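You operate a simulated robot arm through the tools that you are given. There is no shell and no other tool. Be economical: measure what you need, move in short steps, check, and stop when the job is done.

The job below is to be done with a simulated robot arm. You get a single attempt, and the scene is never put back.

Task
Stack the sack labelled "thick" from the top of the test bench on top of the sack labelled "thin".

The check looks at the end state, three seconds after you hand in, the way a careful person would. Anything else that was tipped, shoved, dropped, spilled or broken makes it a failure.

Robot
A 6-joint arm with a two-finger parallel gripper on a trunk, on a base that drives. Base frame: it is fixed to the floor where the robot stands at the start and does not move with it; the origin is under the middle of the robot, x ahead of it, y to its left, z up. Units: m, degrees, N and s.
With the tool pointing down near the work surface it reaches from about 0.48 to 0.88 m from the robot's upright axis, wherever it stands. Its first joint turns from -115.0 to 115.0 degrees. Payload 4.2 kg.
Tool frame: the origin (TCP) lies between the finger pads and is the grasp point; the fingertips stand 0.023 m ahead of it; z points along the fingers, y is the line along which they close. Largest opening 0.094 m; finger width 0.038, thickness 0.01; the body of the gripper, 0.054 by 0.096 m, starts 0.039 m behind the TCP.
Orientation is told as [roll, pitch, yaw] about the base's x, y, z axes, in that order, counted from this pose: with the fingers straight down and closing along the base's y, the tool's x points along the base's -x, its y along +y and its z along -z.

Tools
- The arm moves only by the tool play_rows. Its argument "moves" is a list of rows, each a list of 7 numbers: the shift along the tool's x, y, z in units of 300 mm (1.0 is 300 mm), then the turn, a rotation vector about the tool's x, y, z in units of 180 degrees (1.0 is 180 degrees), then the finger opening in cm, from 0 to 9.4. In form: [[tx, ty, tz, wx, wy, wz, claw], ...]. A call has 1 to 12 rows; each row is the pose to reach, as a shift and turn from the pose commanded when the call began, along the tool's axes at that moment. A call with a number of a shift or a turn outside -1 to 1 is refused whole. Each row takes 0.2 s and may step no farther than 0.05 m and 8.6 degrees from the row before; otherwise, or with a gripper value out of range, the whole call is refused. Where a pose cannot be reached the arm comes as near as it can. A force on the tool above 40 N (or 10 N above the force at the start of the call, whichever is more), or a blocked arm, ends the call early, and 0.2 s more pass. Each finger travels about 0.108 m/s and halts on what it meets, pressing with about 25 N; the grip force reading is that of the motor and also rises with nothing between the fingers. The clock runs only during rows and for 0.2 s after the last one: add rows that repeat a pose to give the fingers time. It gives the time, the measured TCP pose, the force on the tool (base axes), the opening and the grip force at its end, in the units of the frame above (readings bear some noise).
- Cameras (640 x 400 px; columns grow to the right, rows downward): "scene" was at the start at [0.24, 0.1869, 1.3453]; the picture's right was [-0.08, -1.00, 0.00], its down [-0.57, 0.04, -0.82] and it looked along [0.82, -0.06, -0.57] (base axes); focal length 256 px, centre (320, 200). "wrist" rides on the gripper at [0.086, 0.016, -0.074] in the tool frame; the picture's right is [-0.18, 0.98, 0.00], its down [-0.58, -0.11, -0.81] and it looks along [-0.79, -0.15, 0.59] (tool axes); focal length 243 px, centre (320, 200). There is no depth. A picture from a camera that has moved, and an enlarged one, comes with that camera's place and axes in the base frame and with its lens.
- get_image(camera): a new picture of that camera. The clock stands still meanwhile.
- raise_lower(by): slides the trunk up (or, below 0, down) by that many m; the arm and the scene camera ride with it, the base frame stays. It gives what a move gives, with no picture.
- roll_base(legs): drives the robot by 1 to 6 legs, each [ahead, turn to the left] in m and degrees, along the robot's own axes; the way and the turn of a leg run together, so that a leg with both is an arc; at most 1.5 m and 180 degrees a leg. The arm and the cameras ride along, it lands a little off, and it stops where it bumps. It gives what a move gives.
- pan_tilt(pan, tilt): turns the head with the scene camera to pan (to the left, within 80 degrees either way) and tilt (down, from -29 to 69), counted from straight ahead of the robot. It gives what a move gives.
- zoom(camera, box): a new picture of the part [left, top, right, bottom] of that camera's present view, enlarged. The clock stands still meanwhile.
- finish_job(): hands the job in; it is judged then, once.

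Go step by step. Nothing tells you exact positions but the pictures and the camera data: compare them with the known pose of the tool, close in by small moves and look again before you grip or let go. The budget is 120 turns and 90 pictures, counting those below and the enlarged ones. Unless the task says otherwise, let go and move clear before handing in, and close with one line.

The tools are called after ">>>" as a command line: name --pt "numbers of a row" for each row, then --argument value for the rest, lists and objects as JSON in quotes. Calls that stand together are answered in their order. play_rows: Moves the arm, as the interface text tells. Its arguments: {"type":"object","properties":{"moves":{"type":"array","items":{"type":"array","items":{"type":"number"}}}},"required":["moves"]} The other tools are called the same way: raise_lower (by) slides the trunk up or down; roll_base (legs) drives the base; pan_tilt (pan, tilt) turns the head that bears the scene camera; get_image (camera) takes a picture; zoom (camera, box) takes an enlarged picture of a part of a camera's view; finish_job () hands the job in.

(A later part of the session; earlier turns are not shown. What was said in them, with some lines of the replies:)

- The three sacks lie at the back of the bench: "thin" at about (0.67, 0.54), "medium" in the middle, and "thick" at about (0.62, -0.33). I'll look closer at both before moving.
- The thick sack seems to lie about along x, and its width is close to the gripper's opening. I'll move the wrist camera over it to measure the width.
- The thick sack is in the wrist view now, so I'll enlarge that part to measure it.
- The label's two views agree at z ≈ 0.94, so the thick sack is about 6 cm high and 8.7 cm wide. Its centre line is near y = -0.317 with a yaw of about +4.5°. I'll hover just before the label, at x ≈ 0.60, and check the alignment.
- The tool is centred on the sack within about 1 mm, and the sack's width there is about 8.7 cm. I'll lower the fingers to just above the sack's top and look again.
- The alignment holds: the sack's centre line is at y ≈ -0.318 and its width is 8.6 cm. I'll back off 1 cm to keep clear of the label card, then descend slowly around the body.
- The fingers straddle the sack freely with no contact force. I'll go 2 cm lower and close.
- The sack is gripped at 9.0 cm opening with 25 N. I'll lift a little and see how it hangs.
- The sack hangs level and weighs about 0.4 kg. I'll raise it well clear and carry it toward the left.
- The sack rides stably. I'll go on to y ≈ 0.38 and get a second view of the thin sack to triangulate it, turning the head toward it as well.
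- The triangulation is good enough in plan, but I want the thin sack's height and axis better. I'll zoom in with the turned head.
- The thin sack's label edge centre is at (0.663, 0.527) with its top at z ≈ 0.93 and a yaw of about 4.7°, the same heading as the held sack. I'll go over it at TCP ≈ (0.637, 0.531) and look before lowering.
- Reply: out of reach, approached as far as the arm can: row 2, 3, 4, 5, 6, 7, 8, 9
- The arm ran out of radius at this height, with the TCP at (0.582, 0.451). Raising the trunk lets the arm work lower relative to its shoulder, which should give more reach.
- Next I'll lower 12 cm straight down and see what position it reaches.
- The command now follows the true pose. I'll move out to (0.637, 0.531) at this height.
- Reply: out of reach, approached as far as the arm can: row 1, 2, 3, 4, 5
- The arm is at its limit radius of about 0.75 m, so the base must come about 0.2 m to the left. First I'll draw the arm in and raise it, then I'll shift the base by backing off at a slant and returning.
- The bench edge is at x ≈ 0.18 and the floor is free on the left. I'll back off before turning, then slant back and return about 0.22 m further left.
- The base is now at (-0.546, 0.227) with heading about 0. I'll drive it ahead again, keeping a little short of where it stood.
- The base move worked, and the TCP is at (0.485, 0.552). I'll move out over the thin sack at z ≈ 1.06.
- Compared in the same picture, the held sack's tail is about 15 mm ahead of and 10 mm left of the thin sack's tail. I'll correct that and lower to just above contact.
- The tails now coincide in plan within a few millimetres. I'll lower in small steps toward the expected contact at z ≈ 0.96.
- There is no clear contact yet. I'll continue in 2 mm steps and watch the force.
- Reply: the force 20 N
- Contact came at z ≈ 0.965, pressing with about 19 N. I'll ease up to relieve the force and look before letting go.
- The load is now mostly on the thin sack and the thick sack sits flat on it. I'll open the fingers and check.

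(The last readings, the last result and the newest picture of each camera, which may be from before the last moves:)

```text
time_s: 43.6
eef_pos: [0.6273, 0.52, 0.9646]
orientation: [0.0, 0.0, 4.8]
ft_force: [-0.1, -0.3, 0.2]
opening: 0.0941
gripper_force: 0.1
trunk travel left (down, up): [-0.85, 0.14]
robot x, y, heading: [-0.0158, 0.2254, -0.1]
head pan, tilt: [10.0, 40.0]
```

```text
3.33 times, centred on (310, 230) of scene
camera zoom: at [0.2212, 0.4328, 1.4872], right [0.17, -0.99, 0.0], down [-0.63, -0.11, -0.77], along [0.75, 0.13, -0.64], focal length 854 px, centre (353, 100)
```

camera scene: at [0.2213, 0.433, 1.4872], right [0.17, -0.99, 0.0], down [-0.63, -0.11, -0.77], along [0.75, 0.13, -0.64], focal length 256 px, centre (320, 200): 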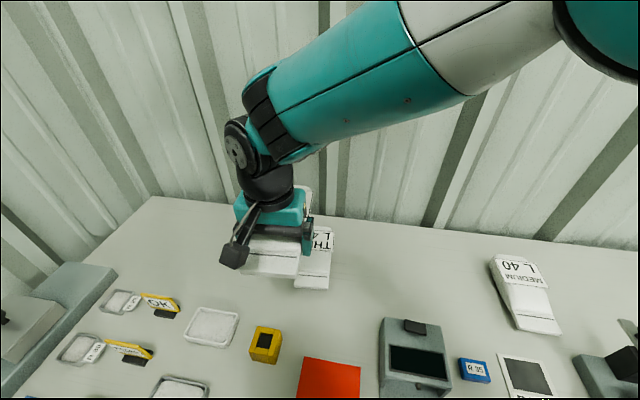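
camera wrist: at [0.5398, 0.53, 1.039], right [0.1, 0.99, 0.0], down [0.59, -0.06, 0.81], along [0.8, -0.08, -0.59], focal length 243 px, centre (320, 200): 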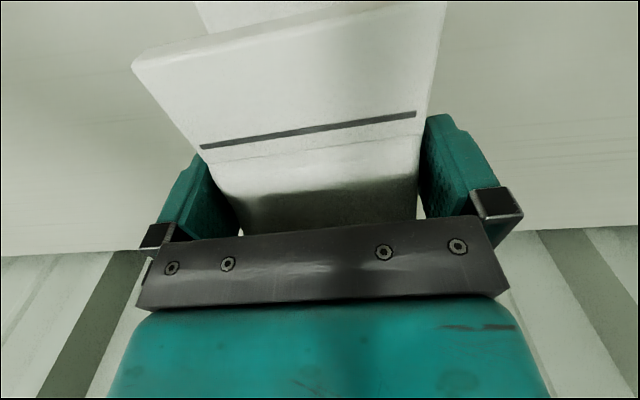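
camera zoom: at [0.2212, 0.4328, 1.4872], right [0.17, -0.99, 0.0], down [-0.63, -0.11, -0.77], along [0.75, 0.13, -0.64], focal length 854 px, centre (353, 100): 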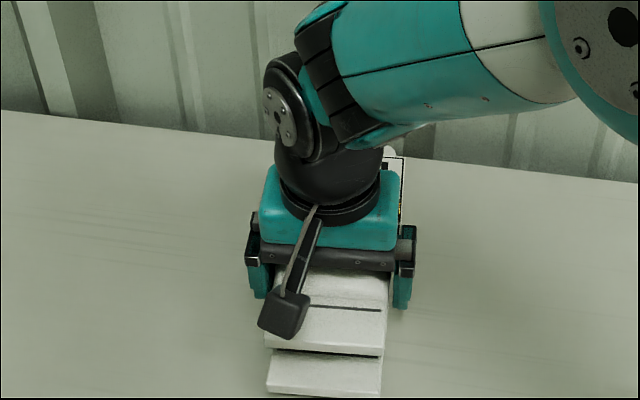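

The fingers are free with no force on the tool. I'll withdraw straight up slowly and check for drag.

>>> play_rows --pt "0 0.002 0 0 0 0 9.4" --pt "0 0.002 -0.02 0 0 0 9.4" --pt "0 0.002 -0.04 0 0 0 9.4" --pt "0 0.002 -0.07 0 0 0 9.4" --pt "0 0.002 -0.1 0 0 0 9.4"

>>> get_image --camera "wrist"

>>> zoom --camera "scene" --box '[230, 170, 390, 290]'

```text
time_s: 44.8
eef_pos: [0.6263, 0.5219, 0.993]
orientation: [0.1, 0.0, 4.7]
ft_force: [0.8, 0.3, 0.2]
opening: 0.0941
gripper_force: 0.0
trunk travel left (down, up): [-0.85, 0.14]
robot x, y, heading: [-0.0146, 0.2221, -0.1]
head pan, tilt: [10.0, 40.0]
```

```text
50 pictures are left
camera wrist: at [0.5398, 0.5307, 1.0685], right [0.1, 0.99, 0.0], down [0.59, -0.06, 0.81], along [0.8, -0.08, -0.59], focal length 243 px, centre (320, 200)
```

wrist: 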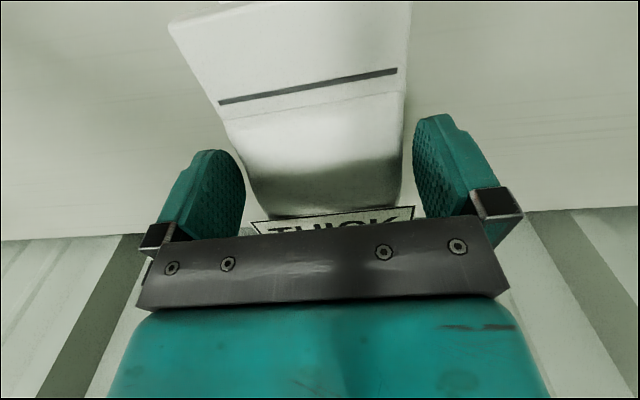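

```text
3.33 times, centred on (310, 230) of scene
camera zoom: at [0.2212, 0.4329, 1.4872], right [0.17, -0.99, 0.0], down [-0.63, -0.11, -0.77], along [0.75, 0.13, -0.64], focal length 854 px, centre (353, 100)
```

zoom: 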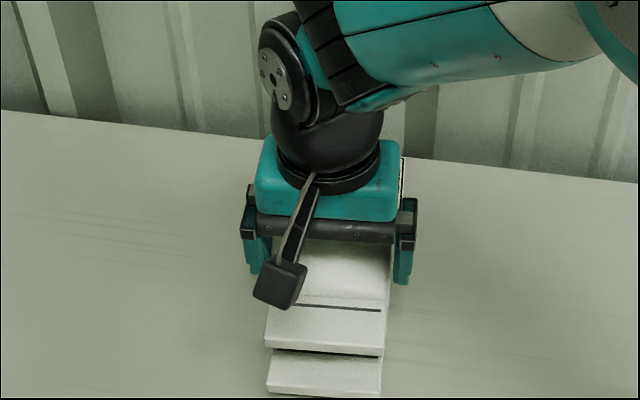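

The sack stayed put on the thin one. I'll raise the gripper well clear, draw it back, and inspect the stack.

>>> play_rows --pt "0 0 -0.1 0 0 0 9.4" --pt "0 0 -0.2 0 0 0 9.4" --pt "0 0 -0.3 0 0 0 9.4" --pt "0 0 -0.4 0 0 0 9.4" --pt "0.05 -0.12 -0.45 0 0 0 9.4" --pt "0.1 -0.26 -0.45 0 0 0 9.4" --pt "0.15 -0.4 -0.45 0 0 0 9.4" --pt "0.2 -0.54 -0.45 0 0 0 9.4" --pt "0.2 -0.68 -0.45 0 0 0 9.4" --pt "0.2 -0.82 -0.45 0 0 0 9.4" --pt "0.2 -0.82 -0.45 0 0 0 9.4"

>>> get_image --camera "scene"

>>> zoom --camera "scene" --box '[230, 180, 390, 300]'

```text
time_s: 47.2
eef_pos: [0.5879, 0.2716, 1.1291]
orientation: [0.0, 0.0, 4.7]
ft_force: [-0.5, 0.5, 0.3]
opening: 0.0939
gripper_force: 0.0
trunk travel left (down, up): [-0.85, 0.14]
robot x, y, heading: [-0.0131, 0.2252, -0.1]
head pan, tilt: [10.0, 40.0]
```

```text
48 pictures are left
camera scene: at [0.2211, 0.4328, 1.4872], right [0.17, -0.99, 0.0], down [-0.63, -0.11, -0.77], along [0.75, 0.13, -0.64], focal length 256 px, centre (320, 200)
```

scene: 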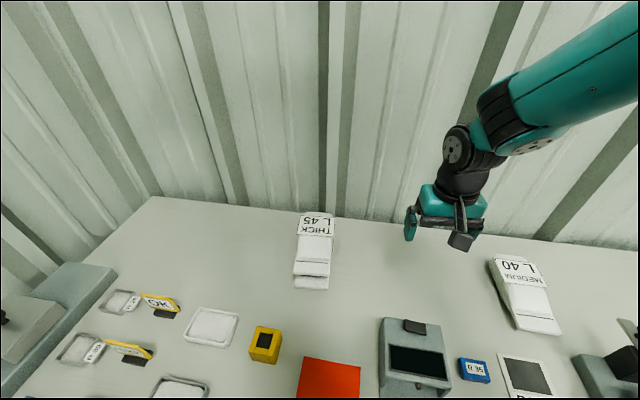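

```text
3.33 times, centred on (310, 240) of scene
camera zoom: at [0.2211, 0.4328, 1.4872], right [0.17, -0.99, 0.0], down [-0.63, -0.11, -0.77], along [0.75, 0.13, -0.64], focal length 854 px, centre (353, 67)
```

zoom: 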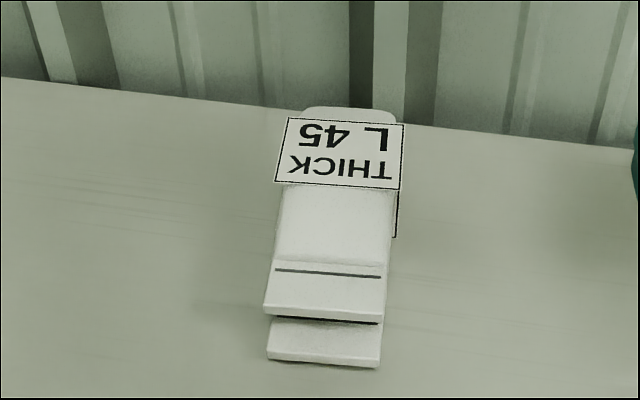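

The thick sack lies squarely on the thin one, the other objects in view are undisturbed, and the gripper is empty and clear. I'm handing in.

>>> finish_job

```text
The job is handed in.
```

The "thick" sack is stacked on the "thin" sack, the gripper is clear, and the job is handed in.
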